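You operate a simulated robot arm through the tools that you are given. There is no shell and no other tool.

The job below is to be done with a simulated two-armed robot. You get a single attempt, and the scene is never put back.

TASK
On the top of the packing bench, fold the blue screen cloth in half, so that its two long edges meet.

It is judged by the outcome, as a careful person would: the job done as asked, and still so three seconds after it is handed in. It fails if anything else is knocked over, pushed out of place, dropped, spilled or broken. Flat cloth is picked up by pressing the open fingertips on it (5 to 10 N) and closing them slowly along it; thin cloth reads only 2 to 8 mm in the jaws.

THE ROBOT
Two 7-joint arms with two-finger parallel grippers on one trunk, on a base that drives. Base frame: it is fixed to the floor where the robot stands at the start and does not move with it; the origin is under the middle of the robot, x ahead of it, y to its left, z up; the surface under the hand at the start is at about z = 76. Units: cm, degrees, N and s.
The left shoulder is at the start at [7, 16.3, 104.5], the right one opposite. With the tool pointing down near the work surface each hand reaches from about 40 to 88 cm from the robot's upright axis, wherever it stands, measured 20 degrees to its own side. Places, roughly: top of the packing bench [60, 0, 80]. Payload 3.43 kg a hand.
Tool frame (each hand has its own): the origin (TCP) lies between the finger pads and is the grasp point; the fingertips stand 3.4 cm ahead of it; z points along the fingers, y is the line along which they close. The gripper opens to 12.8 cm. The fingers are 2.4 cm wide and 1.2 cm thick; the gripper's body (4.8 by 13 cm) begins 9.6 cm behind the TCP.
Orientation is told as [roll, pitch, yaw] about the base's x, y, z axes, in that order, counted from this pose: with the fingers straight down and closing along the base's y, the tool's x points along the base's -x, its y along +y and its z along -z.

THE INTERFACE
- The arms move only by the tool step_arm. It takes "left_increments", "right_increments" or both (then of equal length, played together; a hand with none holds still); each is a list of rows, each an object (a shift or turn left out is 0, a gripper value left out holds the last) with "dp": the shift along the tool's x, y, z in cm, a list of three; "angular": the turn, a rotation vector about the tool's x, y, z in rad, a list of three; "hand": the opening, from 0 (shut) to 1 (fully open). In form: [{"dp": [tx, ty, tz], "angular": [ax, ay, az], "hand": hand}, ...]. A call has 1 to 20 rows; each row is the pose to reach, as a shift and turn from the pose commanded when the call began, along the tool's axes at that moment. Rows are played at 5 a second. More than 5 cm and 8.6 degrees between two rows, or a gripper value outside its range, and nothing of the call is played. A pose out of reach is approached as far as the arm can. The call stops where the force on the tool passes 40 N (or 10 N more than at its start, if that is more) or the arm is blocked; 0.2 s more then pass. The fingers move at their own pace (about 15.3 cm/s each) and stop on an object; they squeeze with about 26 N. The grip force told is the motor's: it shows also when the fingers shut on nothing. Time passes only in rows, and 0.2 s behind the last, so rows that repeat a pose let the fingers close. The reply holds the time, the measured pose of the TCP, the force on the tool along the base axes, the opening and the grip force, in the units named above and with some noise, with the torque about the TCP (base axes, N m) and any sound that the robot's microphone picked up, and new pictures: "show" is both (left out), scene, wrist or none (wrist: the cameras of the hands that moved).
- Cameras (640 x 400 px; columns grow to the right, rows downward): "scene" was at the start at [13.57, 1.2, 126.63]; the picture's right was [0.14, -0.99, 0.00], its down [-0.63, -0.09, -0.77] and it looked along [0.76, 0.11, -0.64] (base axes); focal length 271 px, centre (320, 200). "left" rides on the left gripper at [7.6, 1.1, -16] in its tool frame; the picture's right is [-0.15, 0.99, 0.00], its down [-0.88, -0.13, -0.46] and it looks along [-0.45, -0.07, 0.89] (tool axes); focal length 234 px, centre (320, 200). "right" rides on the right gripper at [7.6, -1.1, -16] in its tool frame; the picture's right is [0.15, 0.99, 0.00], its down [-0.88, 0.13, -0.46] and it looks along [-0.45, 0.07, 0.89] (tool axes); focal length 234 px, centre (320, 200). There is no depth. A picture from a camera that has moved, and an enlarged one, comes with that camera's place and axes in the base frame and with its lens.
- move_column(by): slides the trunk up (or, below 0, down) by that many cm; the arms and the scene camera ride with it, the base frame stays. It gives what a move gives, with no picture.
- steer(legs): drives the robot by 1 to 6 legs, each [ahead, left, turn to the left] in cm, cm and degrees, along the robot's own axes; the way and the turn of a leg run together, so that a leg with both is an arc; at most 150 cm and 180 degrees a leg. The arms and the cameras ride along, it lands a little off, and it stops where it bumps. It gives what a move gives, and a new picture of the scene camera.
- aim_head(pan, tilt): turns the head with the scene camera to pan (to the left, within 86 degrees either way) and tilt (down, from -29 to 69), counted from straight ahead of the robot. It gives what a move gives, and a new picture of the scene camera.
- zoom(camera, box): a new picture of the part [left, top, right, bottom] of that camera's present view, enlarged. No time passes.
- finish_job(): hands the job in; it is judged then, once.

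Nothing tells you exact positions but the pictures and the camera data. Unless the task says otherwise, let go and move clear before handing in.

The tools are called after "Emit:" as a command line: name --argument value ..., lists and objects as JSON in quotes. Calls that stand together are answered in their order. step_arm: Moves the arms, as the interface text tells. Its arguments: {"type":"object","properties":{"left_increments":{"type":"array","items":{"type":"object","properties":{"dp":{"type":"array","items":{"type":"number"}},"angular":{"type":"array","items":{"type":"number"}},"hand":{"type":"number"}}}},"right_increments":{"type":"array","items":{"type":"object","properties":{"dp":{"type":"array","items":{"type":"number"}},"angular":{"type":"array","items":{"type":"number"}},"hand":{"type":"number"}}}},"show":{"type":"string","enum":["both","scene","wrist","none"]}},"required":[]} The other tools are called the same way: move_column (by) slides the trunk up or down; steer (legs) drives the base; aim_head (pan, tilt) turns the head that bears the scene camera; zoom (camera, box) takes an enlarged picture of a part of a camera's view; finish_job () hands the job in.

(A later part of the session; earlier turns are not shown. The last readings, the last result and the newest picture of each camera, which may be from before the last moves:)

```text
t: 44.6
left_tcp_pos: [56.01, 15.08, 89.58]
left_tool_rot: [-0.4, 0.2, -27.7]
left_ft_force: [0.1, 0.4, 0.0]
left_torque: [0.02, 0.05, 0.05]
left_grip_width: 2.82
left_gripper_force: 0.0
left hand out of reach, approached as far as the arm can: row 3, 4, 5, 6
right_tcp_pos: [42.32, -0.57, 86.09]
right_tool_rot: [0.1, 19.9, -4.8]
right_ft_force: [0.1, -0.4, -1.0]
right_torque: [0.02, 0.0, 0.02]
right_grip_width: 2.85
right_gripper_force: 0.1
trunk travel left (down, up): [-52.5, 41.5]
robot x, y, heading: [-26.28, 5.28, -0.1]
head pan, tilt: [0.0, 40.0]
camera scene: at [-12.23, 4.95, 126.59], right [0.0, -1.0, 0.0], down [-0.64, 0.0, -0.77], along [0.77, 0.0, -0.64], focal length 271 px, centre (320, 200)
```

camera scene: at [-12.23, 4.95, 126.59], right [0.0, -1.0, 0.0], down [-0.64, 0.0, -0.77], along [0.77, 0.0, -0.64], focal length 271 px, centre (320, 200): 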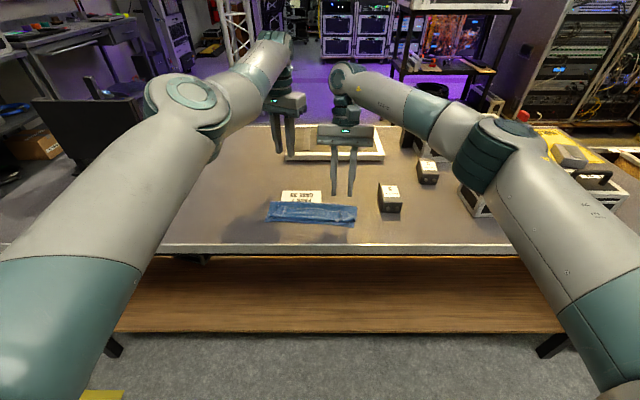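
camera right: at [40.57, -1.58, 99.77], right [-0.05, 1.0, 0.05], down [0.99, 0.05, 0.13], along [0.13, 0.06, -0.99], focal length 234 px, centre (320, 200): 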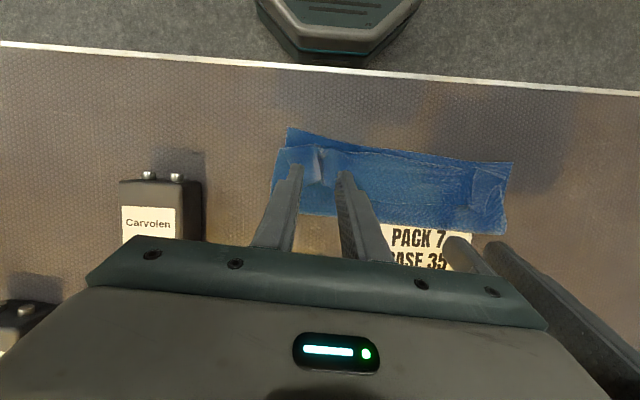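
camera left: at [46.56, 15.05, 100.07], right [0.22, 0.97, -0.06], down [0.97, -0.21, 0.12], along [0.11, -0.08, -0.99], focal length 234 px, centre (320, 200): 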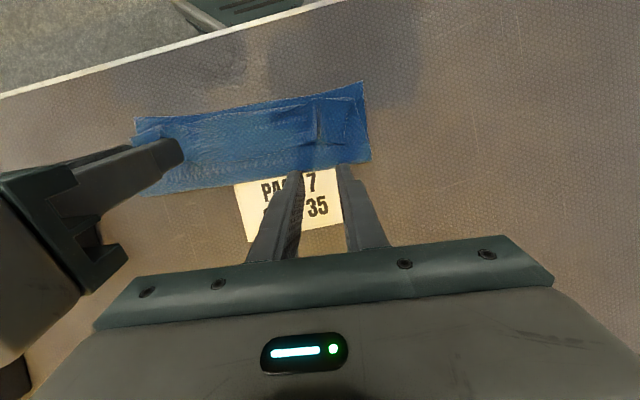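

The left arm is simply stretched straight (a singular posture), so it can't bend inward directly. I sweep the hand up and to the left, where the arm has to bend, staying well above everything.

Emit:
step_arm --left_increments '[{"dp": [2.24, 2.35, -1.94], "angular": [0, 0, -0.05]}, {"dp": [4.48, 4.7, -3.88], "angular": [0, 0, -0.1]}, {"dp": [6.7, 7.05, -5.8], "angular": [0, 0, -0.15]}, {"dp": [8.95, 9.4, -7.75], "angular": [0, 0, -0.2]}, {"dp": [11.2, 11.75, -9.7], "angular": [0, 0, -0.25]}, {"dp": [13.4, 14.1, -11.6], "angular": [0, 0, -0.3]}, {"dp": [15.7, 16.45, -13.6], "angular": [0, 0, -0.35]}, {"dp": [17.9, 18.8, -15.5], "angular": [0, 0, -0.4]}, {"dp": [17.9, 18.8, -15.5], "angular": [0, 0, -0.4]}]' --show "scene"

```text
t: 46.6
left_tcp_pos: [52.27, 40.42, 106.33]
left_tool_rot: [-0.3, 0.5, -4.9]
left_ft_force: [0.0, 0.3, 0.9]
left_torque: [0.01, 0.0, 0.04]
left_grip_width: 2.82
left_gripper_force: 0.0
left hand out of reach, approached as far as the arm can: row 1, 2, 3, 4, 5, 6, 7, 8, 9
right_tcp_pos: [42.33, -0.47, 85.95]
right_tool_rot: [0.1, 20.0, -4.9]
right_ft_force: [-0.1, 0.6, -0.4]
right_torque: [-0.02, -0.02, 0.01]
right_grip_width: 2.83
right_gripper_force: 0.1
trunk travel left (down, up): [-52.5, 41.5]
robot x, y, heading: [-25.57, 4.86, 0.1]
head pan, tilt: [0.0, 40.0]
camera scene: at [-12.18, 4.88, 126.58], right [0.0, -1.0, 0.0], down [-0.64, 0.0, -0.77], along [0.77, 0.0, -0.64], focal length 271 px, centre (320, 200)
```

scene: 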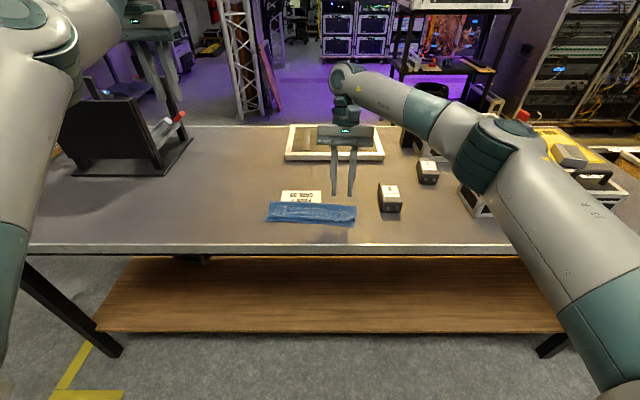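

Still stretched. I'll command a long pull straight back toward the robot, high above the bench, which should force the elbow to bend.

Emit:
step_arm --left_increments '[{"dp": [4, 1, 0]}, {"dp": [8, 2, 0]}, {"dp": [12, 3, 0]}, {"dp": [16, 4, 0]}, {"dp": [20, 5, 0]}, {"dp": [24, 5, 0]}, {"dp": [28, 5, 0]}, {"dp": [28, 5, 0]}, {"dp": [28, 5, 0]}]' --show "scene"

```text
t: 48.6
left_tcp_pos: [44.41, 57.45, 112.64]
left_tool_rot: [-0.3, 0.2, -5.0]
left_ft_force: [-0.2, 1.0, -0.4]
left_torque: [0.0, 0.0, -0.01]
left_grip_width: 2.81
left_gripper_force: 0.1
left hand out of reach, approached as far as the arm can: row 1, 2, 3, 4, 5, 6, 7, 8, 9
right_tcp_pos: [42.43, -0.4, 85.96]
right_tool_rot: [0.0, 19.9, -4.9]
right_ft_force: [-0.3, -0.7, 0.3]
right_torque: [0.02, -0.02, 0.01]
right_grip_width: 2.82
right_gripper_force: 0.0
trunk travel left (down, up): [-52.5, 41.5]
robot x, y, heading: [-25.85, 5.07, 0.0]
head pan, tilt: [0.0, 40.0]
camera scene: at [-12.26, 4.98, 126.6], right [0.0, -1.0, 0.0], down [-0.64, 0.0, -0.77], along [0.77, 0.0, -0.64], focal length 271 px, centre (320, 200)
```

scene: 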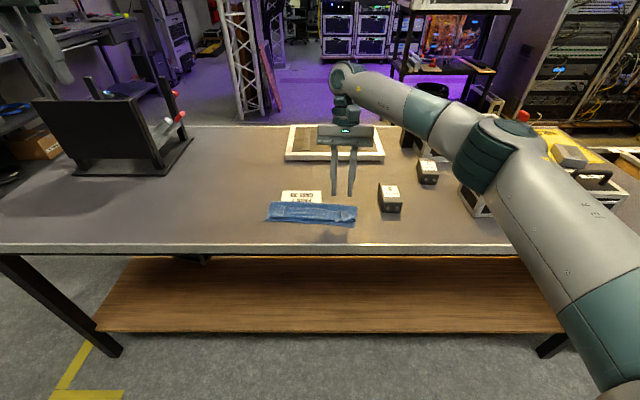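

The hand slid sideways but the arm is still straight. Turning the hand about the elbow's bending axis should force the elbow to bend, so I try a large yaw at this clear spot and then pull in.

Emit:
step_arm --left_increments '[{"angular": [0, 0, -0.14]}, {"angular": [0, 0, -0.28]}, {"angular": [0, 0, -0.42]}, {"angular": [0, 0, -0.56]}, {"angular": [0, 0, -0.7]}, {"angular": [0, 0, -0.84]}, {"angular": [0, 0, -0.98]}, {"angular": [0, 0, -1.1]}, {"dp": [3.1, -2.1, 1.44], "angular": [0, 0, -1.1]}, {"dp": [6.2, -4.2, 2.9], "angular": [0, 0, -1.1]}, {"dp": [9.3, -6.3, 4.3], "angular": [0, 0, -1.1]}, {"dp": [12.4, -8.4, 5.8], "angular": [0, 0, -1.1]}]' --show "none"

```text
t: 51.2
left_tcp_pos: [44.65, 56.73, 112.91]
left_tool_rot: [0.1, 0.4, 58.2]
left_ft_force: [0.1, 0.1, -0.3]
left_torque: [0.01, 0.04, -0.02]
left_grip_width: 2.83
left_gripper_force: 0.0
left hand out of reach, approached as far as the arm can: row 2, 3, 4, 5, 6, 7, 8, 9, 10, 11, 12
right_tcp_pos: [42.38, -0.53, 86.07]
right_tool_rot: [0.0, 19.8, -4.8]
right_ft_force: [-0.6, -0.3, -0.8]
right_torque: [0.02, -0.02, 0.01]
right_grip_width: 2.84
right_gripper_force: 0.0
trunk travel left (down, up): [-52.5, 41.5]
robot x, y, heading: [-26.06, 4.78, 0.2]
head pan, tilt: [0.0, 40.0]
```

That direction didn't help. I try the opposite yaw in the same clear spot, then pull in again.

Emit:
step_arm --left_increments '[{"angular": [0, 0, 0.14]}, {"angular": [0, 0, 0.28]}, {"angular": [0, 0, 0.42]}, {"angular": [0, 0, 0.56]}, {"angular": [0, 0, 0.7]}, {"angular": [0, 0, 0.84]}, {"angular": [0, 0, 0.98]}, {"angular": [0, 0, 1.12]}, {"angular": [0, 0, 1.26]}, {"angular": [0, 0, 1.4]}, {"angular": [0, 0, 1.54]}, {"angular": [0, 0, 1.68]}, {"angular": [0, 0, 1.82]}, {"angular": [0, 0, 1.96]}, {"dp": [3.3, 1.77, 1.44], "angular": [0, 0, 1.96]}, {"dp": [6.6, 3.5, 2.9], "angular": [0, 0, 1.96]}, {"dp": [9.9, 5.3, 4.3], "angular": [0, 0, 1.96]}, {"dp": [13.2, 7.1, 5.8], "angular": [0, 0, 1.96]}]' --show "scene"

```text
t: 55.0
left_tcp_pos: [31.86, 48.99, 107.34]
left_tool_rot: [-0.4, -0.1, -54.2]
left_ft_force: [0.2, 0.3, 1.0]
left_torque: [0.02, 0.01, -0.02]
left_grip_width: 2.83
left_gripper_force: 0.1
left hand out of reach, approached as far as the arm can: row 9
right_tcp_pos: [42.34, -0.7, 86.05]
right_tool_rot: [0.1, 19.9, -4.9]
right_ft_force: [-0.3, 0.1, 0.0]
right_torque: [0.01, 0.0, -0.04]
right_grip_width: 2.81
right_gripper_force: 0.2
trunk travel left (down, up): [-52.5, 41.5]
robot x, y, heading: [-25.98, 5.16, 0.2]
head pan, tilt: [0.0, 40.0]
camera scene: at [-12.25, 4.86, 126.6], right [0.0, -1.0, 0.0], down [-0.64, 0.0, -0.77], along [0.77, 0.0, -0.64], focal length 271 px, centre (320, 200)
```

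scene: 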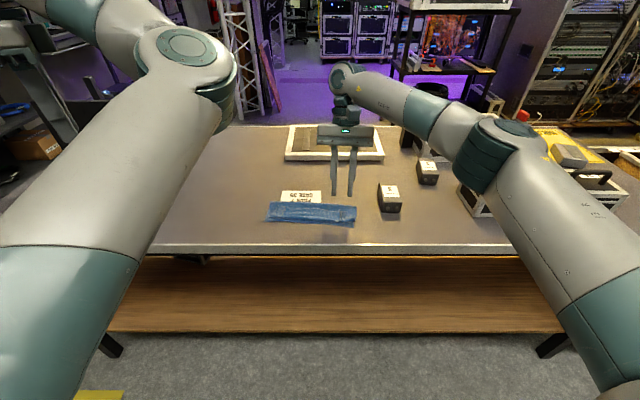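

The left arm bends again, though with its elbow still inward. Turning the hand further in the same sense until the last joint runs out should push the elbow outward; I try that here, well clear of everything.

Emit:
step_arm --left_increments '[{"angular": [0, 0, 0.14]}, {"angular": [0, 0, 0.28]}, {"angular": [0, 0, 0.42]}, {"angular": [0, 0, 0.56]}, {"angular": [0, 0, 0.7]}, {"angular": [0, 0, 0.84]}, {"angular": [0, 0, 0.98]}, {"angular": [0, 0, 1.12]}, {"angular": [0, 0, 1.26]}, {"angular": [0, 0, 1.4]}, {"angular": [0, 0, 1.54]}, {"angular": [0, 0, 1.68]}, {"angular": [0, 0, 1.82]}, {"angular": [0, 0, 1.96]}, {"angular": [0, 0, 2.1]}]' --show "scene"

```text
t: 58.2
left_tcp_pos: [32.02, 49.37, 107.52]
left_tool_rot: [-0.2, -0.5, -136.7]
left_ft_force: [0.1, 0.1, 0.2]
left_torque: [0.0, -0.01, 0.0]
left_grip_width: 2.82
left_gripper_force: 0.0
left hand out of reach, approached as far as the arm can: row 11, 12, 13, 14, 15
right_tcp_pos: [42.31, -0.6, 86.18]
right_tool_rot: [0.0, 19.9, -4.9]
right_ft_force: [0.3, -0.1, -0.5]
right_torque: [0.0, 0.01, 0.0]
right_grip_width: 2.86
right_gripper_force: 0.0
trunk travel left (down, up): [-52.5, 41.5]
robot x, y, heading: [-25.96, 4.77, -0.0]
head pan, tilt: [0.0, 40.0]
camera scene: at [-12.24, 4.96, 126.59], right [0.0, -1.0, 0.0], down [-0.64, 0.0, -0.77], along [0.77, 0.0, -0.64], focal length 271 px, centre (320, 200)
```

scene: 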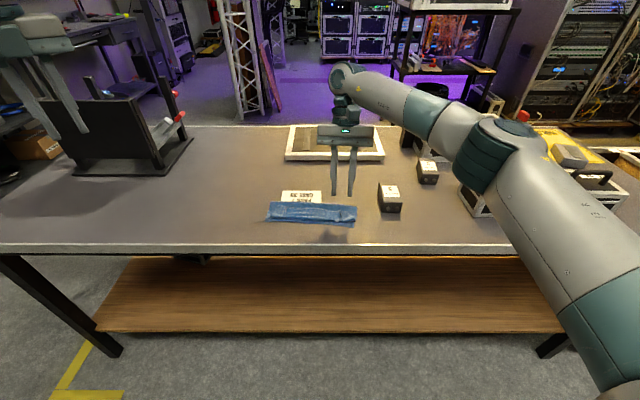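

The elbow has swung outward and out of view. I turn the hand back to its working yaw.

Emit:
step_arm --left_increments '[{"angular": [0, 0, -0.14]}, {"angular": [0, 0, -0.28]}, {"angular": [0, 0, -0.42]}, {"angular": [0, 0, -0.56]}, {"angular": [0, 0, -0.7]}, {"angular": [0, 0, -0.84]}, {"angular": [0, 0, -0.98]}, {"angular": [0, 0, -1.12]}, {"angular": [0, 0, -1.26]}, {"angular": [0, 0, -1.4]}, {"angular": [0, 0, -1.54]}, {"angular": [0, 0, -1.68]}, {"angular": [0, 0, -1.82]}, {"angular": [0, 0, -1.96]}, {"angular": [0, 0, -2.1]}, {"angular": [0, 0, -2.2]}, {"angular": [0, 0, -2.299]}, {"angular": [0, 0, -2.299]}]' --show "scene"

```text
t: 62.0
left_tcp_pos: [32.12, 49.35, 107.37]
left_tool_rot: [-0.1, 0.3, -4.8]
left_ft_force: [-0.3, 0.8, -0.4]
left_torque: [0.0, 0.01, 0.0]
left_grip_width: 2.81
left_gripper_force: 0.1
right_tcp_pos: [42.37, -0.46, 86.11]
right_tool_rot: [0.0, 19.8, -4.8]
right_ft_force: [1.2, 0.4, 0.1]
right_torque: [0.02, 0.02, 0.02]
right_grip_width: 2.82
right_gripper_force: 0.0
trunk travel left (down, up): [-52.5, 41.5]
robot x, y, heading: [-25.92, 5.15, 0.1]
head pan, tilt: [0.0, 40.0]
camera scene: at [-12.25, 4.94, 126.59], right [0.0, -1.0, 0.0], down [-0.64, 0.0, -0.77], along [0.77, 0.0, -0.64], focal length 271 px, centre (320, 200)
```

scene: 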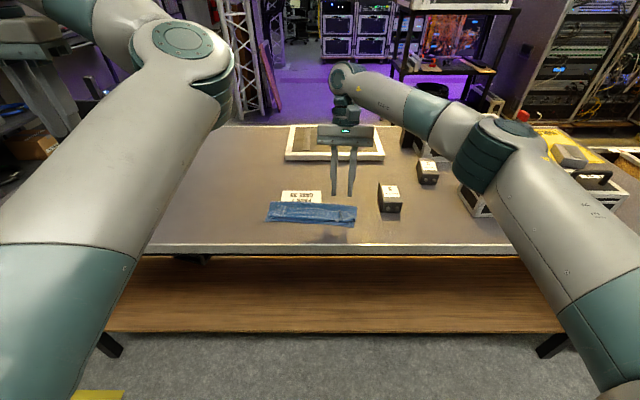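

The elbow follows the yaw back inward. I'll see how the left arm sits when I bring the hand directly toward the work area from this bent posture.

Emit:
step_arm --left_increments '[{"dp": [-1.5, -3.5, 1]}, {"dp": [-3, -7, 2]}, {"dp": [-4.5, -10.5, 3]}, {"dp": [-6, -14, 4]}, {"dp": [-7.5, -17.5, 5]}, {"dp": [-9, -21, 6]}, {"dp": [-10.5, -24.5, 7]}, {"dp": [-10.5, -26, 8]}, {"dp": [-10.5, -26, 8]}]' --show "scene"

```text
t: 64.0
left_tcp_pos: [44.72, 33.89, 102.43]
left_tool_rot: [-0.2, 0.5, -4.9]
left_ft_force: [0.1, 0.5, -0.1]
left_torque: [0.01, 0.02, -0.02]
left_grip_width: 2.81
left_gripper_force: 0.0
left hand out of reach, approached as far as the arm can: row 3, 4, 5, 6, 7, 8, 9
right_tcp_pos: [42.31, -0.54, 86.05]
right_tool_rot: [0.0, 19.8, -4.8]
right_ft_force: [-0.3, -0.1, -0.6]
right_torque: [-0.01, 0.01, 0.01]
right_grip_width: 2.82
right_gripper_force: 0.0
trunk travel left (down, up): [-52.5, 41.5]
robot x, y, heading: [-25.92, 4.64, 0.0]
head pan, tilt: [0.0, 40.0]
camera scene: at [-12.24, 4.95, 126.59], right [0.0, -1.0, 0.0], down [-0.64, 0.0, -0.77], along [0.77, 0.0, -0.64], focal length 271 px, centre (320, 200)
```

scene: 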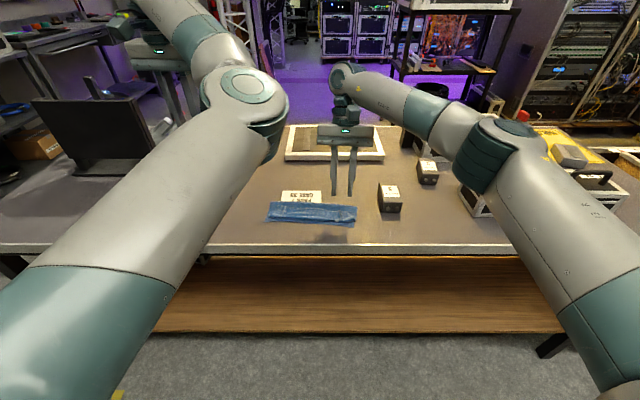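

The elbow wound itself inward during the earlier lift-away, so I retrace that motion backwards: hand tilted forward, low and close to the bench front, then in toward the middle.

Emit:
step_arm --left_increments '[{"dp": [1.4, -0.9, 1.6], "angular": [0, -0.105, 0]}, {"dp": [2.8, -1.9, 3.3], "angular": [0, -0.21, 0]}, {"dp": [4.2, -2.8, 4.9], "angular": [0, -0.315, 0]}, {"dp": [5.6, -3.7, 6.6], "angular": [0, -0.42, 0]}, {"dp": [7.0, -4.7, 8.2], "angular": [0, -0.525, 0]}, {"dp": [8.5, -5.6, 9.9], "angular": [0, -0.63, 0]}, {"dp": [9.9, -6.5, 11.5], "angular": [0, -0.735, 0]}, {"dp": [11.3, -7.5, 13.2], "angular": [0, -0.84, 0]}, {"dp": [12.7, -8.4, 14.8], "angular": [0, -0.95, 0]}, {"dp": [12.7, -8.4, 14.8], "angular": [0, -0.95, 0]}]' --show "scene"

```text
t: 66.4
left_tcp_pos: [31.37, 33.12, 88.12]
left_tool_rot: [11.4, -54.7, -9.8]
left_ft_force: [-0.9, -0.2, -0.5]
left_torque: [-0.04, 0.02, -0.05]
left_grip_width: 2.79
left_gripper_force: 0.0
left hand out of reach, approached as far as the arm can: row 1, 2, 3, 4, 5, 6, 7, 8, 9, 10
right_tcp_pos: [42.29, -0.43, 86.11]
right_tool_rot: [0.0, 20.0, -4.9]
right_ft_force: [0.3, 1.1, -0.3]
right_torque: [-0.03, 0.01, 0.02]
right_grip_width: 2.82
right_gripper_force: 0.1
trunk travel left (down, up): [-52.5, 41.5]
robot x, y, heading: [-25.96, 4.96, -0.1]
head pan, tilt: [0.0, 40.0]
stopped in row 10 (left hand): the arm was blocked; the commanded pose is now the measured one
camera scene: at [-12.26, 5.05, 126.59], right [0.0, -1.0, 0.0], down [-0.64, 0.0, -0.77], along [0.77, 0.0, -0.64], focal length 271 px, centre (320, 200)
```

scene: 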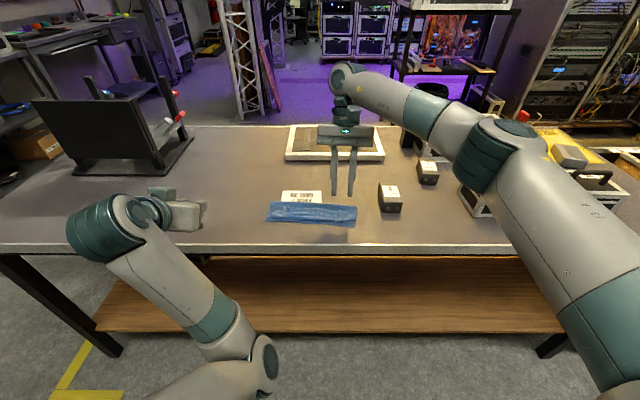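

It retraced exactly; now the last part, swinging the hand in toward the middle with more forward tilt, should let the elbow pass back outside.

Emit:
step_arm --left_increments '[{"dp": [0.1, -2, 0.2], "angular": [0.012, -0.04, -0.017]}, {"dp": [0.25, -4, 0.4], "angular": [0.024, -0.08, -0.034]}, {"dp": [0.4, -6, 0.6], "angular": [0.036, -0.12, -0.05]}, {"dp": [0.5, -8, 0.85], "angular": [0.05, -0.16, -0.07]}, {"dp": [0.6, -10, 1.1], "angular": [0.06, -0.2, -0.085]}, {"dp": [0.7, -12, 1.3], "angular": [0.073, -0.24, -0.1]}, {"dp": [0.85, -14, 1.5], "angular": [0.085, -0.28, -0.12]}, {"dp": [1.0, -16, 1.7], "angular": [0.1, -0.32, -0.14]}, {"dp": [1.1, -18, 1.9], "angular": [0.11, -0.36, -0.155]}, {"dp": [1.1, -18, 1.9], "angular": [0.11, -0.36, -0.155]}]' --show "scene"

```text
t: 67.2
left_tcp_pos: [32.94, 33.75, 89.19]
left_tool_rot: [25.4, -62.1, -18.6]
left_ft_force: [-0.4, -0.5, 0.6]
left_torque: [-0.01, 0.0, 0.01]
left_grip_width: 2.82
left_gripper_force: 0.1
left hand out of reach, approached as far as the arm can: row 1, 2, 3, 4
right_tcp_pos: [42.25, -0.54, 85.99]
right_tool_rot: [0.0, 19.9, -4.8]
right_ft_force: [0.3, -0.4, 0.9]
right_torque: [0.01, 0.01, -0.02]
right_grip_width: 2.8
right_gripper_force: 0.0
trunk travel left (down, up): [-52.5, 41.5]
robot x, y, heading: [-25.67, 4.77, -0.0]
head pan, tilt: [0.0, 40.0]
stopped in row 4 (left hand): the arm was blocked; the commanded pose is now the measured one
camera scene: at [-12.24, 4.96, 126.6], right [0.0, -1.0, 0.0], down [-0.64, 0.0, -0.77], along [0.77, 0.0, -0.64], focal length 271 px, centre (320, 200)
```

scene: 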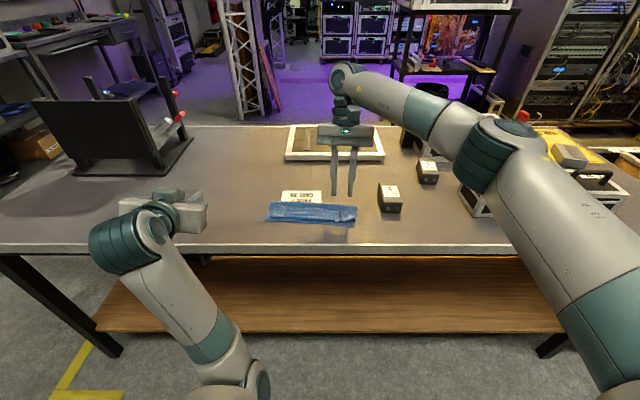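

The left arm won't unwind, but it is parked clear at the front-left, and the rest can be done with the right hand alone. With its gripper fully open, the two fingers are spaced just like the two raised ridges, so I'll use them to push the curled strip back over toward the near edge. First I hover behind the strip.

Emit:
step_arm --right_increments '[{"dp": [-0.8, 2.6, 0.0], "angular": [0, -0.06, 0], "hand": 1.0}, {"dp": [-1.6, 5.2, 0.4], "angular": [0, -0.12, 0], "hand": 1.0}, {"dp": [-2.45, 7.79, 1.24], "angular": [0, -0.1745, 0], "hand": 1.0}, {"dp": [-2.45, 7.79, 1.24], "angular": [0, -0.1745, 0], "hand": 1.0}]'

Emit:
zoom --camera "scene" --box '[240, 150, 380, 240]'

Emit:
zoom --camera "right" --box '[180, 80, 460, 255]'

```text
t: 68.2
left_tcp_pos: [33.0, 33.59, 89.08]
left_tool_rot: [25.3, -62.1, -18.5]
left_ft_force: [0.4, 0.5, -0.7]
left_torque: [0.04, 0.02, -0.04]
left_grip_width: 2.83
left_gripper_force: 0.1
right_tcp_pos: [44.61, 7.08, 83.94]
right_tool_rot: [0.0, 9.9, -5.0]
right_ft_force: [0.4, -0.1, 0.2]
right_torque: [0.02, 0.0, -0.02]
right_grip_width: 12.8
right_gripper_force: 0.2
trunk travel left (down, up): [-52.5, 41.5]
robot x, y, heading: [-25.99, 4.76, 0.1]
head pan, tilt: [0.0, 40.0]
camera scene: at [-12.24, 4.89, 126.59], right [0.0, -1.0, 0.0], down [-0.64, 0.0, -0.77], along [0.77, 0.0, -0.64], focal length 271 px, centre (320, 200)
camera right: at [39.84, 6.28, 101.05], right [-0.06, 1.0, 0.03], down [0.95, 0.05, 0.3], along [0.3, 0.04, -0.95], focal length 234 px, centre (320, 200)
```

scene: 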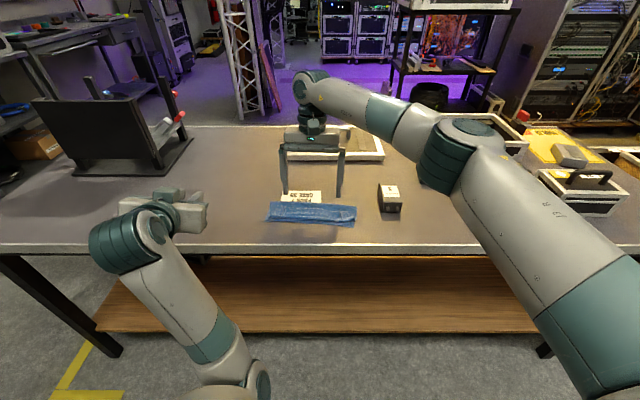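
right: 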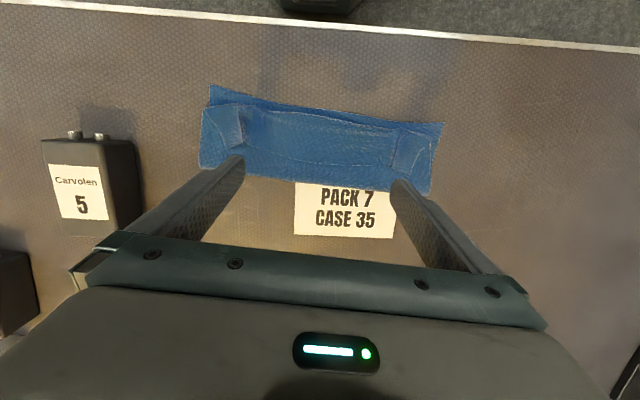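

```text
4.44 times, centred on (310, 195) of scene
camera zoom: at [-12.24, 4.89, 126.59], right [0.0, -1.0, 0.0], down [-0.64, 0.0, -0.77], along [0.77, 0.0, -0.64], focal length 1206 px, centre (364, 222)
```

zoom: 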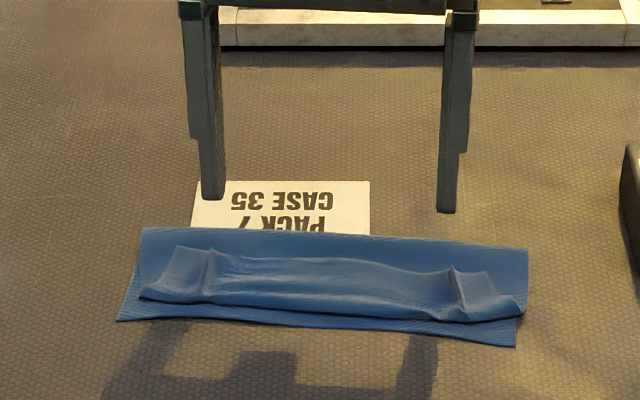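

```text
2.29 times, centred on (320, 168) of right
camera zoom: at [39.84, 6.28, 101.05], right [-0.06, 1.0, 0.03], down [0.95, 0.05, 0.3], along [0.3, 0.04, -0.95], focal length 535 px, centre (320, 274)
```

zoom: 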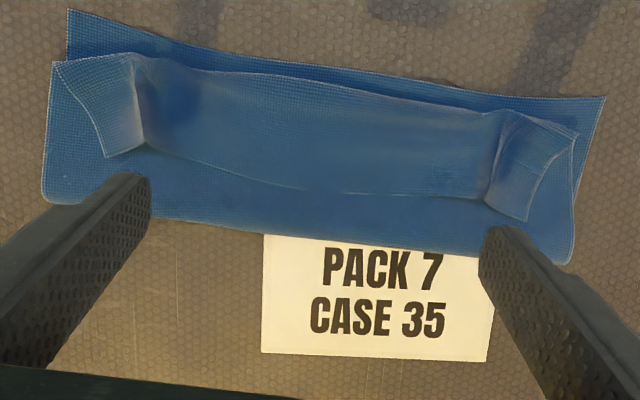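

The strip's edge sits between the fingers and the fold with enough room. I shift half a centimetre farther and lower the fingertips to just above the lower layers, behind the strip's edge.

Emit:
step_arm --right_increments '[{"dp": [-0.5, 0, 0.1]}, {"dp": [-0.8, 0, 1.3]}, {"dp": [-0.95, 0, 2.3]}, {"dp": [-1.08, 0, 3.1]}, {"dp": [-1.12, 0, 3.45]}, {"dp": [-1.12, 0, 3.45]}]'

Emit:
zoom --camera "scene" --box '[240, 150, 380, 240]'

Emit:
zoom --camera "right" --box '[180, 80, 460, 255]'

```text
t: 69.6
left_tcp_pos: [32.97, 33.7, 89.13]
left_tool_rot: [25.2, -62.2, -18.4]
left_ft_force: [0.4, -0.2, -1.4]
left_torque: [0.04, 0.02, -0.04]
left_grip_width: 2.82
left_gripper_force: 0.0
right_tcp_pos: [45.4, 7.14, 80.49]
right_tool_rot: [-0.1, 9.9, -5.0]
right_ft_force: [-0.3, -0.7, -0.8]
right_torque: [0.01, 0.0, -0.02]
right_grip_width: 12.78
right_gripper_force: 0.1
trunk travel left (down, up): [-52.5, 41.5]
robot x, y, heading: [-25.55, 5.05, 0.3]
head pan, tilt: [0.0, 40.0]
camera scene: at [-12.24, 4.96, 126.59], right [0.0, -1.0, 0.0], down [-0.64, 0.0, -0.77], along [0.77, 0.0, -0.64], focal length 271 px, centre (320, 200)
camera right: at [40.55, 6.22, 97.53], right [-0.06, 1.0, 0.03], down [0.95, 0.05, 0.3], along [0.29, 0.04, -0.95], focal length 234 px, centre (320, 200)
```

scene: 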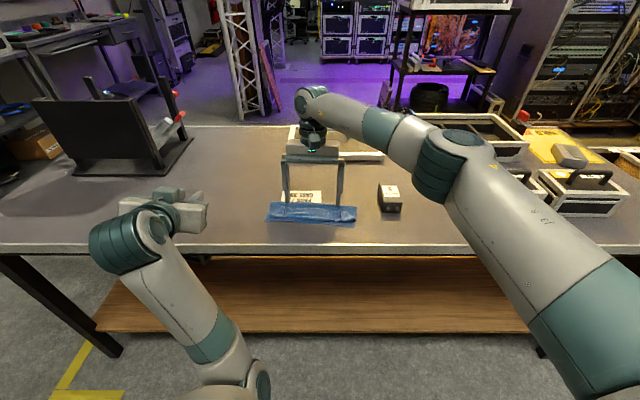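
right: 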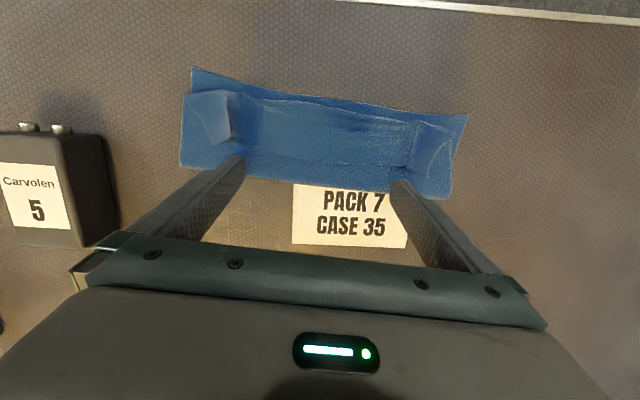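

```text
4.44 times, centred on (310, 195) of scene
camera zoom: at [-12.24, 4.96, 126.59], right [0.0, -1.0, 0.0], down [-0.64, 0.0, -0.77], along [0.77, 0.0, -0.64], focal length 1206 px, centre (364, 222)
```

zoom: 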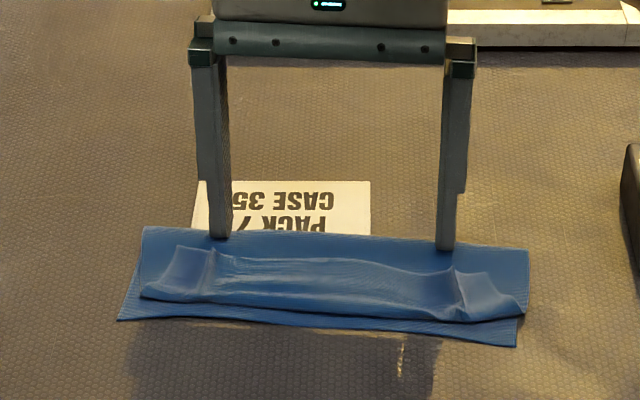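

```text
2.29 times, centred on (320, 168) of right
camera zoom: at [40.55, 6.22, 97.53], right [-0.06, 1.0, 0.03], down [0.95, 0.05, 0.3], along [0.29, 0.04, -0.95], focal length 535 px, centre (320, 274)
```

zoom: 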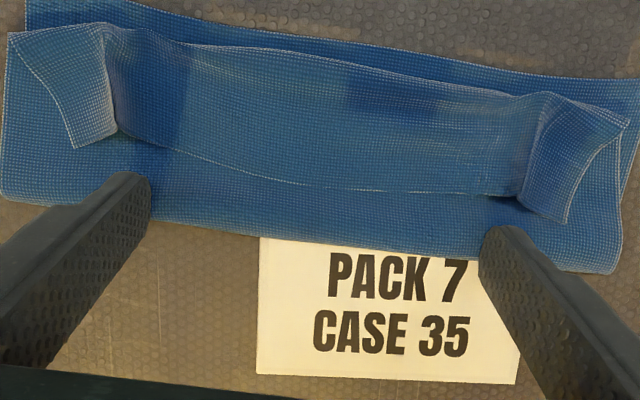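

No contact yet; the tips are about 0.5 cm above the cloth. I lower until light contact.

Emit:
step_arm --right_increments '[{"dp": [-0.05, 0, 0.25]}, {"dp": [-0.1, 0, 0.45]}, {"dp": [-0.1, 0, 0.55]}, {"dp": [-0.1, 0, 0.55]}]' --show "none"

```text
t: 70.6
left_tcp_pos: [32.89, 33.74, 89.18]
left_tool_rot: [25.2, -62.1, -18.4]
left_ft_force: [0.7, -0.4, 0.8]
left_torque: [-0.02, -0.01, -0.01]
left_grip_width: 2.83
left_gripper_force: 0.1
right_tcp_pos: [45.37, 6.92, 80.02]
right_tool_rot: [0.0, 9.9, -4.9]
right_ft_force: [-0.7, -0.1, 0.1]
right_torque: [-0.01, -0.01, -0.01]
right_grip_width: 12.8
right_gripper_force: 0.0
trunk travel left (down, up): [-52.5, 41.5]
robot x, y, heading: [-25.78, 5.04, 0.1]
head pan, tilt: [0.0, 40.0]
```

Right at the surface without load. I push toward the near side, sliding the fingers under the raised edge.

Emit:
step_arm --right_increments '[{"dp": [0.5, 0, 0.08]}, {"dp": [1.0, 0, 0.16]}, {"dp": [1.5, 0, 0.23]}, {"dp": [2.0, 0, 0.3]}, {"dp": [2.4, 0, 0.36]}, {"dp": [2.4, 0, 0.36]}]'

Emit:
zoom --camera "scene" --box '[240, 150, 380, 240]'

Emit:
zoom --camera "right" --box '[180, 80, 460, 255]'

```text
t: 72.0
left_tcp_pos: [32.9, 33.72, 89.17]
left_tool_rot: [25.2, -62.1, -18.5]
left_ft_force: [-0.2, 0.2, -0.8]
left_torque: [-0.01, -0.02, 0.01]
left_grip_width: 2.81
left_gripper_force: 0.1
right_tcp_pos: [42.81, 7.16, 80.13]
right_tool_rot: [-0.1, 9.9, -4.9]
right_ft_force: [0.1, -0.2, -0.6]
right_torque: [0.0, -0.03, -0.02]
right_grip_width: 12.77
right_gripper_force: 0.0
trunk travel left (down, up): [-52.5, 41.5]
robot x, y, heading: [-25.73, 5.23, 0.0]
head pan, tilt: [0.0, 40.0]
camera scene: at [-12.23, 4.96, 126.59], right [0.0, -1.0, 0.0], down [-0.64, 0.0, -0.77], along [0.77, 0.0, -0.64], focal length 271 px, centre (320, 200)
camera right: at [38.15, 6.39, 97.09], right [-0.06, 1.0, 0.03], down [0.95, 0.05, 0.3], along [0.29, 0.04, -0.95], focal length 234 px, centre (320, 200)
```

scene: 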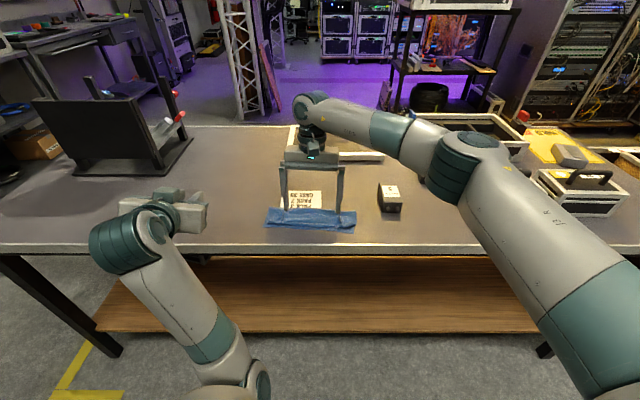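
right: 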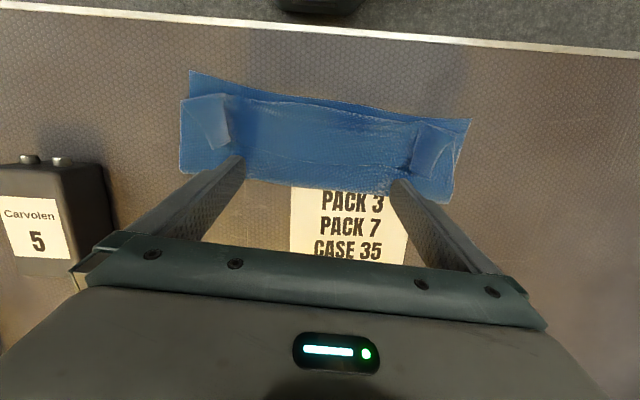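

```text
4.44 times, centred on (310, 195) of scene
camera zoom: at [-12.23, 4.96, 126.59], right [0.0, -1.0, 0.0], down [-0.64, 0.0, -0.77], along [0.77, 0.0, -0.64], focal length 1206 px, centre (364, 222)
```

zoom: 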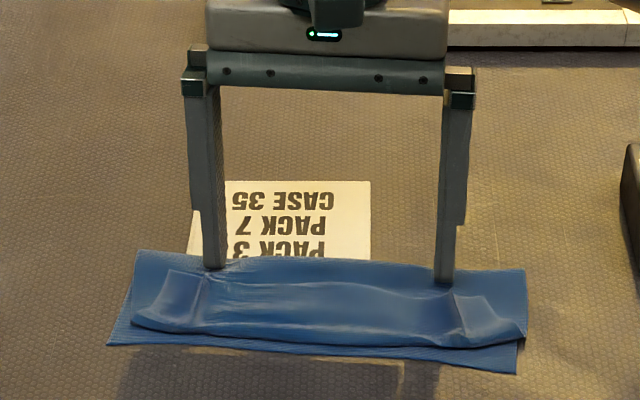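

```text
2.29 times, centred on (320, 168) of right
camera zoom: at [38.15, 6.39, 97.09], right [-0.06, 1.0, 0.03], down [0.95, 0.05, 0.3], along [0.29, 0.04, -0.95], focal length 535 px, centre (320, 274)
```

zoom: 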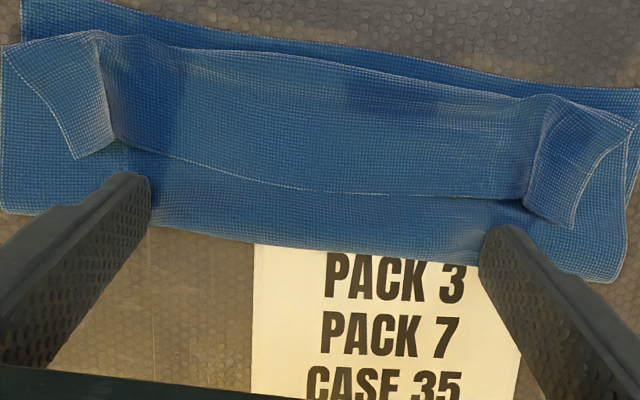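

The cloth is so light that the whole piece slid about 2 cm toward the robot instead of the strip flipping (the bench labels are printed and did not move). Pinching and lifting is better: I'll go to the right ridge of the flap's edge with the right hand, tilted backward 25°.

Emit:
step_arm --right_increments '[{"dp": [0.35, 0, -1.97]}, {"dp": [0.7, 0, -3.94]}, {"dp": [1.3, -2.6, -4.1], "angular": [0, 0.087, 0], "hand": 0.22}, {"dp": [1.9, -5.2, -4.3], "angular": [0, 0.174, 0], "hand": 0.22}, {"dp": [2.52, -7.84, -4.53], "angular": [0, 0.262, 0], "hand": 0.22}, {"dp": [2.52, -7.84, -4.53], "angular": [0, 0.262, 0], "hand": 0.22}]'

Emit:
zoom --camera "scene" --box '[240, 170, 380, 250]'

Emit:
zoom --camera "right" --box '[200, 60, 520, 240]'

```text
t: 73.4
left_tcp_pos: [32.9, 33.72, 89.04]
left_tool_rot: [25.2, -62.2, -18.4]
left_ft_force: [-0.2, 0.2, -0.9]
left_torque: [0.01, 0.0, -0.01]
left_grip_width: 2.82
left_gripper_force: 0.1
right_tcp_pos: [40.65, -0.46, 84.83]
right_tool_rot: [0.0, 25.0, -4.8]
right_ft_force: [-0.1, -0.5, 0.0]
right_torque: [-0.04, 0.01, 0.0]
right_grip_width: 2.81
right_gripper_force: 0.1
trunk travel left (down, up): [-52.5, 41.5]
robot x, y, heading: [-25.75, 4.84, 0.4]
head pan, tilt: [0.0, 40.0]
camera scene: at [-12.25, 5.02, 126.6], right [0.0, -1.0, 0.0], down [-0.64, 0.0, -0.77], along [0.77, 0.0, -0.64], focal length 271 px, centre (320, 200)
camera right: at [40.27, -1.74, 102.59], right [-0.05, 1.0, 0.06], down [1.0, 0.05, 0.04], along [0.04, 0.06, -1.0], focal length 234 px, centre (320, 200)
```

scene: 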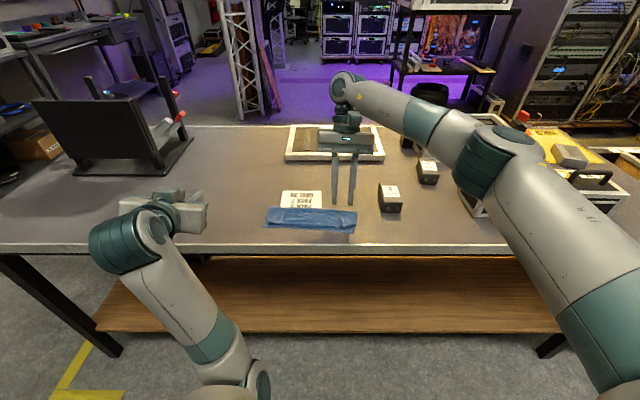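
right: 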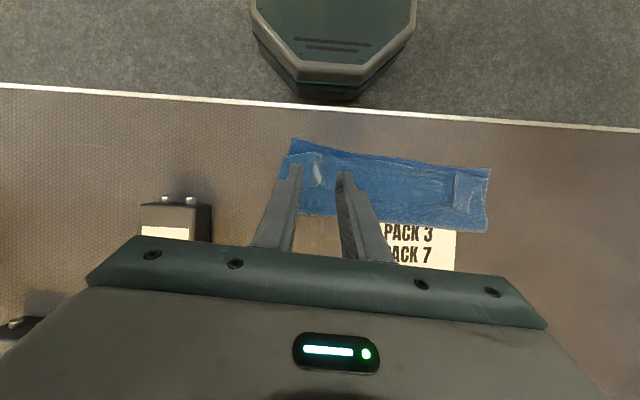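

```text
4.57 times, centred on (310, 210) of scene
camera zoom: at [-12.25, 5.02, 126.6], right [0.0, -1.0, 0.0], down [-0.64, 0.0, -0.77], along [0.77, 0.0, -0.64], focal length 1241 px, centre (366, 154)
```

zoom: 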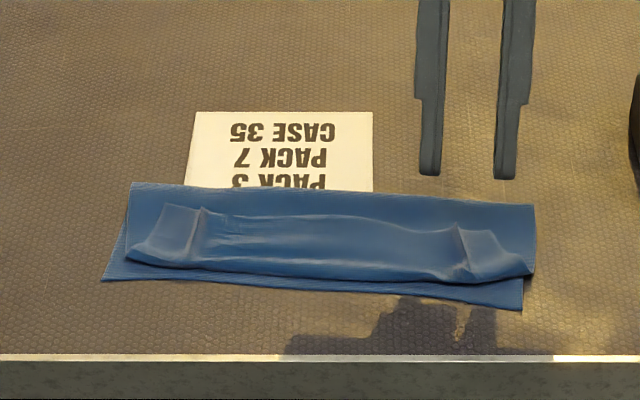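

```text
2.00 times, centred on (360, 150) of right
camera zoom: at [40.27, -1.74, 102.59], right [-0.05, 1.0, 0.06], down [1.0, 0.05, 0.04], along [0.04, 0.06, -1.0], focal length 468 px, centre (240, 300)
```

zoom: 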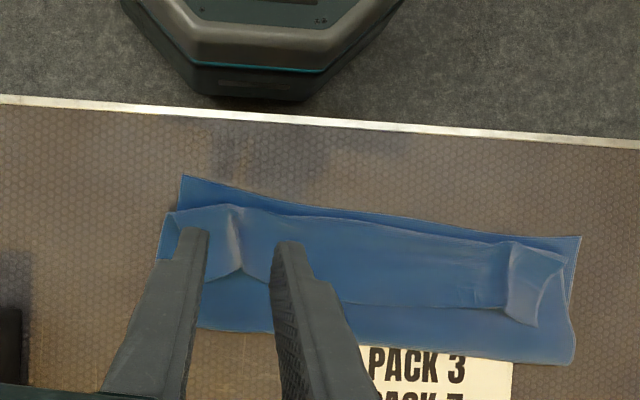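

The nearly vertical wrist view confirms the fingers straddle the right ridge (edge at about x = 39.8, y = -0.3). I descend onto it.

Emit:
step_arm --right_increments '[{"dp": [-0.85, 0, 1.81]}, {"dp": [-1.4, 0, 3.0]}, {"dp": [-1.7, 0, 3.62]}, {"dp": [-1.86, 0, 3.99]}, {"dp": [-1.86, 0, 3.99]}]' --show "none"

Emit:
zoom --camera "right" --box '[220, 80, 420, 220]'

Emit:
zoom --camera "scene" --box '[290, 180, 380, 240]'

```text
t: 74.6
left_tcp_pos: [32.98, 33.6, 89.21]
left_tool_rot: [25.1, -62.1, -18.5]
left_ft_force: [0.8, -0.1, 0.5]
left_torque: [-0.01, -0.03, -0.01]
left_grip_width: 2.82
left_gripper_force: 0.0
right_tcp_pos: [40.64, -0.37, 80.53]
right_tool_rot: [0.0, 25.0, -4.9]
right_ft_force: [-0.1, 0.5, 0.3]
right_torque: [-0.01, 0.01, 0.02]
right_grip_width: 2.82
right_gripper_force: 0.1
trunk travel left (down, up): [-52.5, 41.5]
robot x, y, heading: [-25.94, 5.11, 0.1]
head pan, tilt: [0.0, 40.0]
```

```text
2.86 times, centred on (320, 150) of right
camera zoom: at [40.35, -1.63, 98.16], right [-0.05, 1.0, 0.06], down [1.0, 0.05, 0.04], along [0.04, 0.06, -1.0], focal length 669 px, centre (320, 343)
```

zoom: 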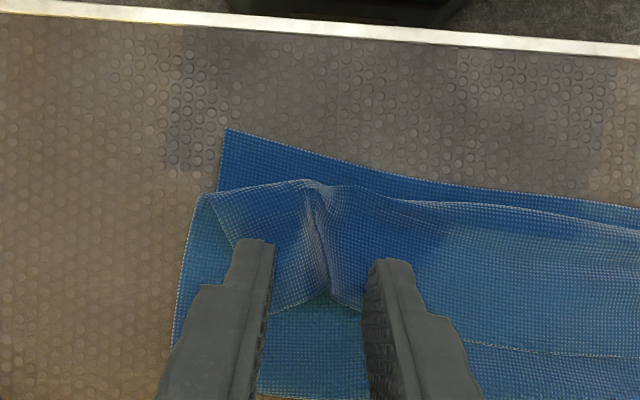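

```text
6.67 times, centred on (335, 210) of scene
camera zoom: at [-12.24, 4.96, 126.59], right [0.0, -1.0, 0.0], down [-0.64, 0.0, -0.77], along [0.77, 0.0, -0.64], focal length 1809 px, centre (220, 133)
```

zoom: 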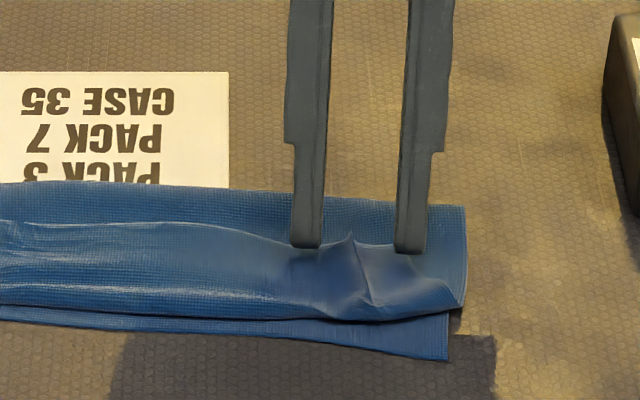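

The fingers stand on either side of the ridge. I lower a few more millimetres and close slowly.

Emit:
step_arm --right_increments '[{"dp": [-0.1, 0, 0.2]}, {"dp": [-0.19, 0, 0.41]}, {"dp": [-0.19, 0, 0.41], "hand": 0.2}, {"dp": [-0.19, 0, 0.41], "hand": 0.18}, {"dp": [-0.19, 0, 0.41], "hand": 0.16}, {"dp": [-0.19, 0, 0.41], "hand": 0.14}, {"dp": [-0.19, 0, 0.41], "hand": 0.12}, {"dp": [-0.19, 0, 0.41], "hand": 0.1}, {"dp": [-0.19, 0, 0.41], "hand": 0.08}, {"dp": [-0.19, 0, 0.41], "hand": 0.06}, {"dp": [-0.19, 0, 0.41], "hand": 0.04}, {"dp": [-0.19, 0, 0.41], "hand": 0.02}, {"dp": [-0.19, 0, 0.41], "hand": 0}, {"dp": [-0.19, 0, 0.41], "hand": 0}]' --show "none"

Emit:
zoom --camera "right" --box '[220, 80, 420, 220]'

```text
t: 77.6
left_tcp_pos: [32.97, 33.61, 89.18]
left_tool_rot: [25.1, -62.1, -18.5]
left_ft_force: [0.4, -0.6, 0.7]
left_torque: [0.0, -0.01, 0.02]
left_grip_width: 2.83
left_gripper_force: 0.0
right_tcp_pos: [40.49, -0.47, 80.1]
right_tool_rot: [0.1, 25.0, -5.0]
right_ft_force: [0.3, -0.7, 0.0]
right_torque: [0.0, -0.02, 0.0]
right_grip_width: 0.15
right_gripper_force: 25.9
trunk travel left (down, up): [-52.5, 41.5]
robot x, y, heading: [-26.04, 5.16, -0.2]
head pan, tilt: [0.0, 40.0]
```

```text
2.86 times, centred on (320, 150) of right
camera zoom: at [40.31, -1.6, 97.73], right [-0.05, 1.0, 0.06], down [1.0, 0.05, 0.04], along [0.04, 0.06, -1.0], focal length 669 px, centre (320, 343)
```

zoom: 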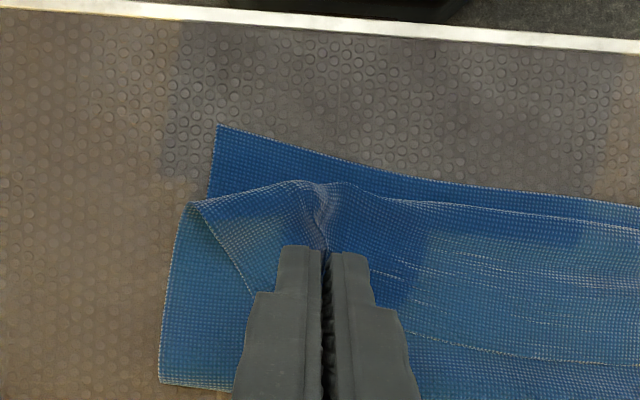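

The right hand now holds the flap's edge at the ridge. I lift it up and over the middle to re-establish the fold line further out.

Emit:
step_arm --right_increments '[{"dp": [0.43, 0, -1.12], "angular": [0, -0.061, 0]}, {"dp": [0.86, 0, -2.24], "angular": [0, -0.122, 0]}, {"dp": [0.93, 0, -3.5], "angular": [0, -0.192, 0]}, {"dp": [0.93, 0, -4.72], "angular": [0, -0.262, 0]}, {"dp": [0.6, 0, -5.85], "angular": [0, -0.331, 0]}, {"dp": [0.25, 0, -6.93], "angular": [0, -0.401, 0]}, {"dp": [-0.68, 0, -8.52], "angular": [0, -0.541, 0]}, {"dp": [-1.06, 0, -8.89], "angular": [0, -0.681, 0]}, {"dp": [-1.06, 0, -8.89], "angular": [0, -0.681, 0]}]'

Emit:
zoom --camera "scene" --box '[240, 160, 400, 250]'

```text
t: 79.6
left_tcp_pos: [33.05, 33.78, 89.06]
left_tool_rot: [25.1, -62.1, -18.4]
left_ft_force: [0.4, -0.2, 0.0]
left_torque: [-0.03, 0.0, 0.0]
left_grip_width: 2.83
left_gripper_force: 0.1
right_tcp_pos: [45.26, -0.73, 87.57]
right_tool_rot: [0.0, -14.1, -4.8]
right_ft_force: [0.1, -0.4, -0.1]
right_torque: [-0.02, -0.02, 0.04]
right_grip_width: 0.19
right_gripper_force: 25.6
trunk travel left (down, up): [-52.5, 41.5]
robot x, y, heading: [-25.74, 4.82, 0.3]
head pan, tilt: [0.0, 40.0]
camera scene: at [-12.22, 4.97, 126.59], right [0.0, -1.0, 0.0], down [-0.64, 0.0, -0.77], along [0.77, 0.0, -0.64], focal length 271 px, centre (320, 200)
camera right: at [33.97, -1.05, 101.28], right [-0.06, 1.0, -0.04], down [0.75, 0.07, 0.66], along [0.66, 0.01, -0.75], focal length 234 px, centre (320, 200)
```

scene: 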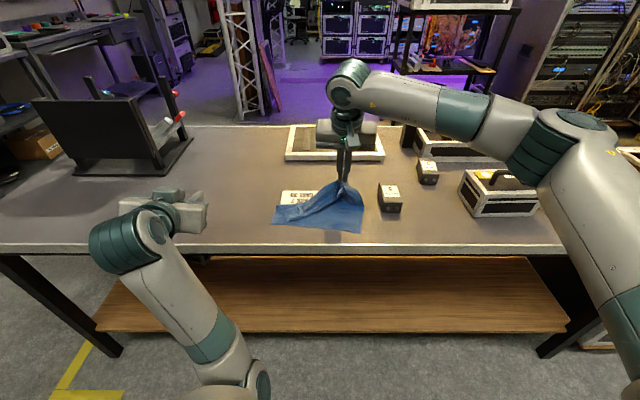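
right: 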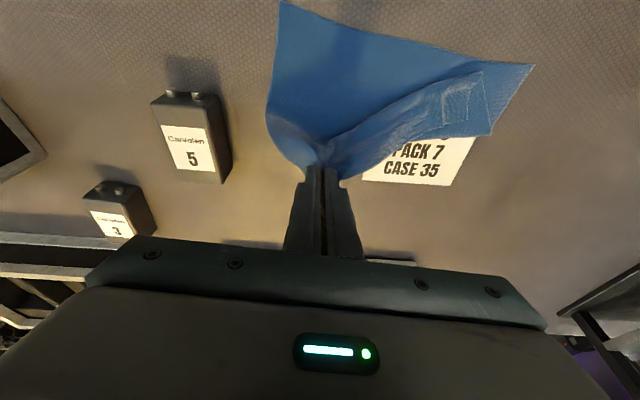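

```text
4.00 times, centred on (320, 205) of scene
camera zoom: at [-12.22, 4.97, 126.59], right [0.0, -1.0, 0.0], down [-0.64, 0.0, -0.77], along [0.77, 0.0, -0.64], focal length 1086 px, centre (320, 180)
```

zoom: 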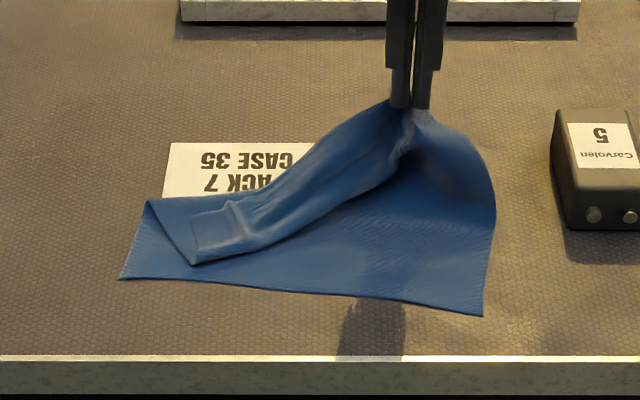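

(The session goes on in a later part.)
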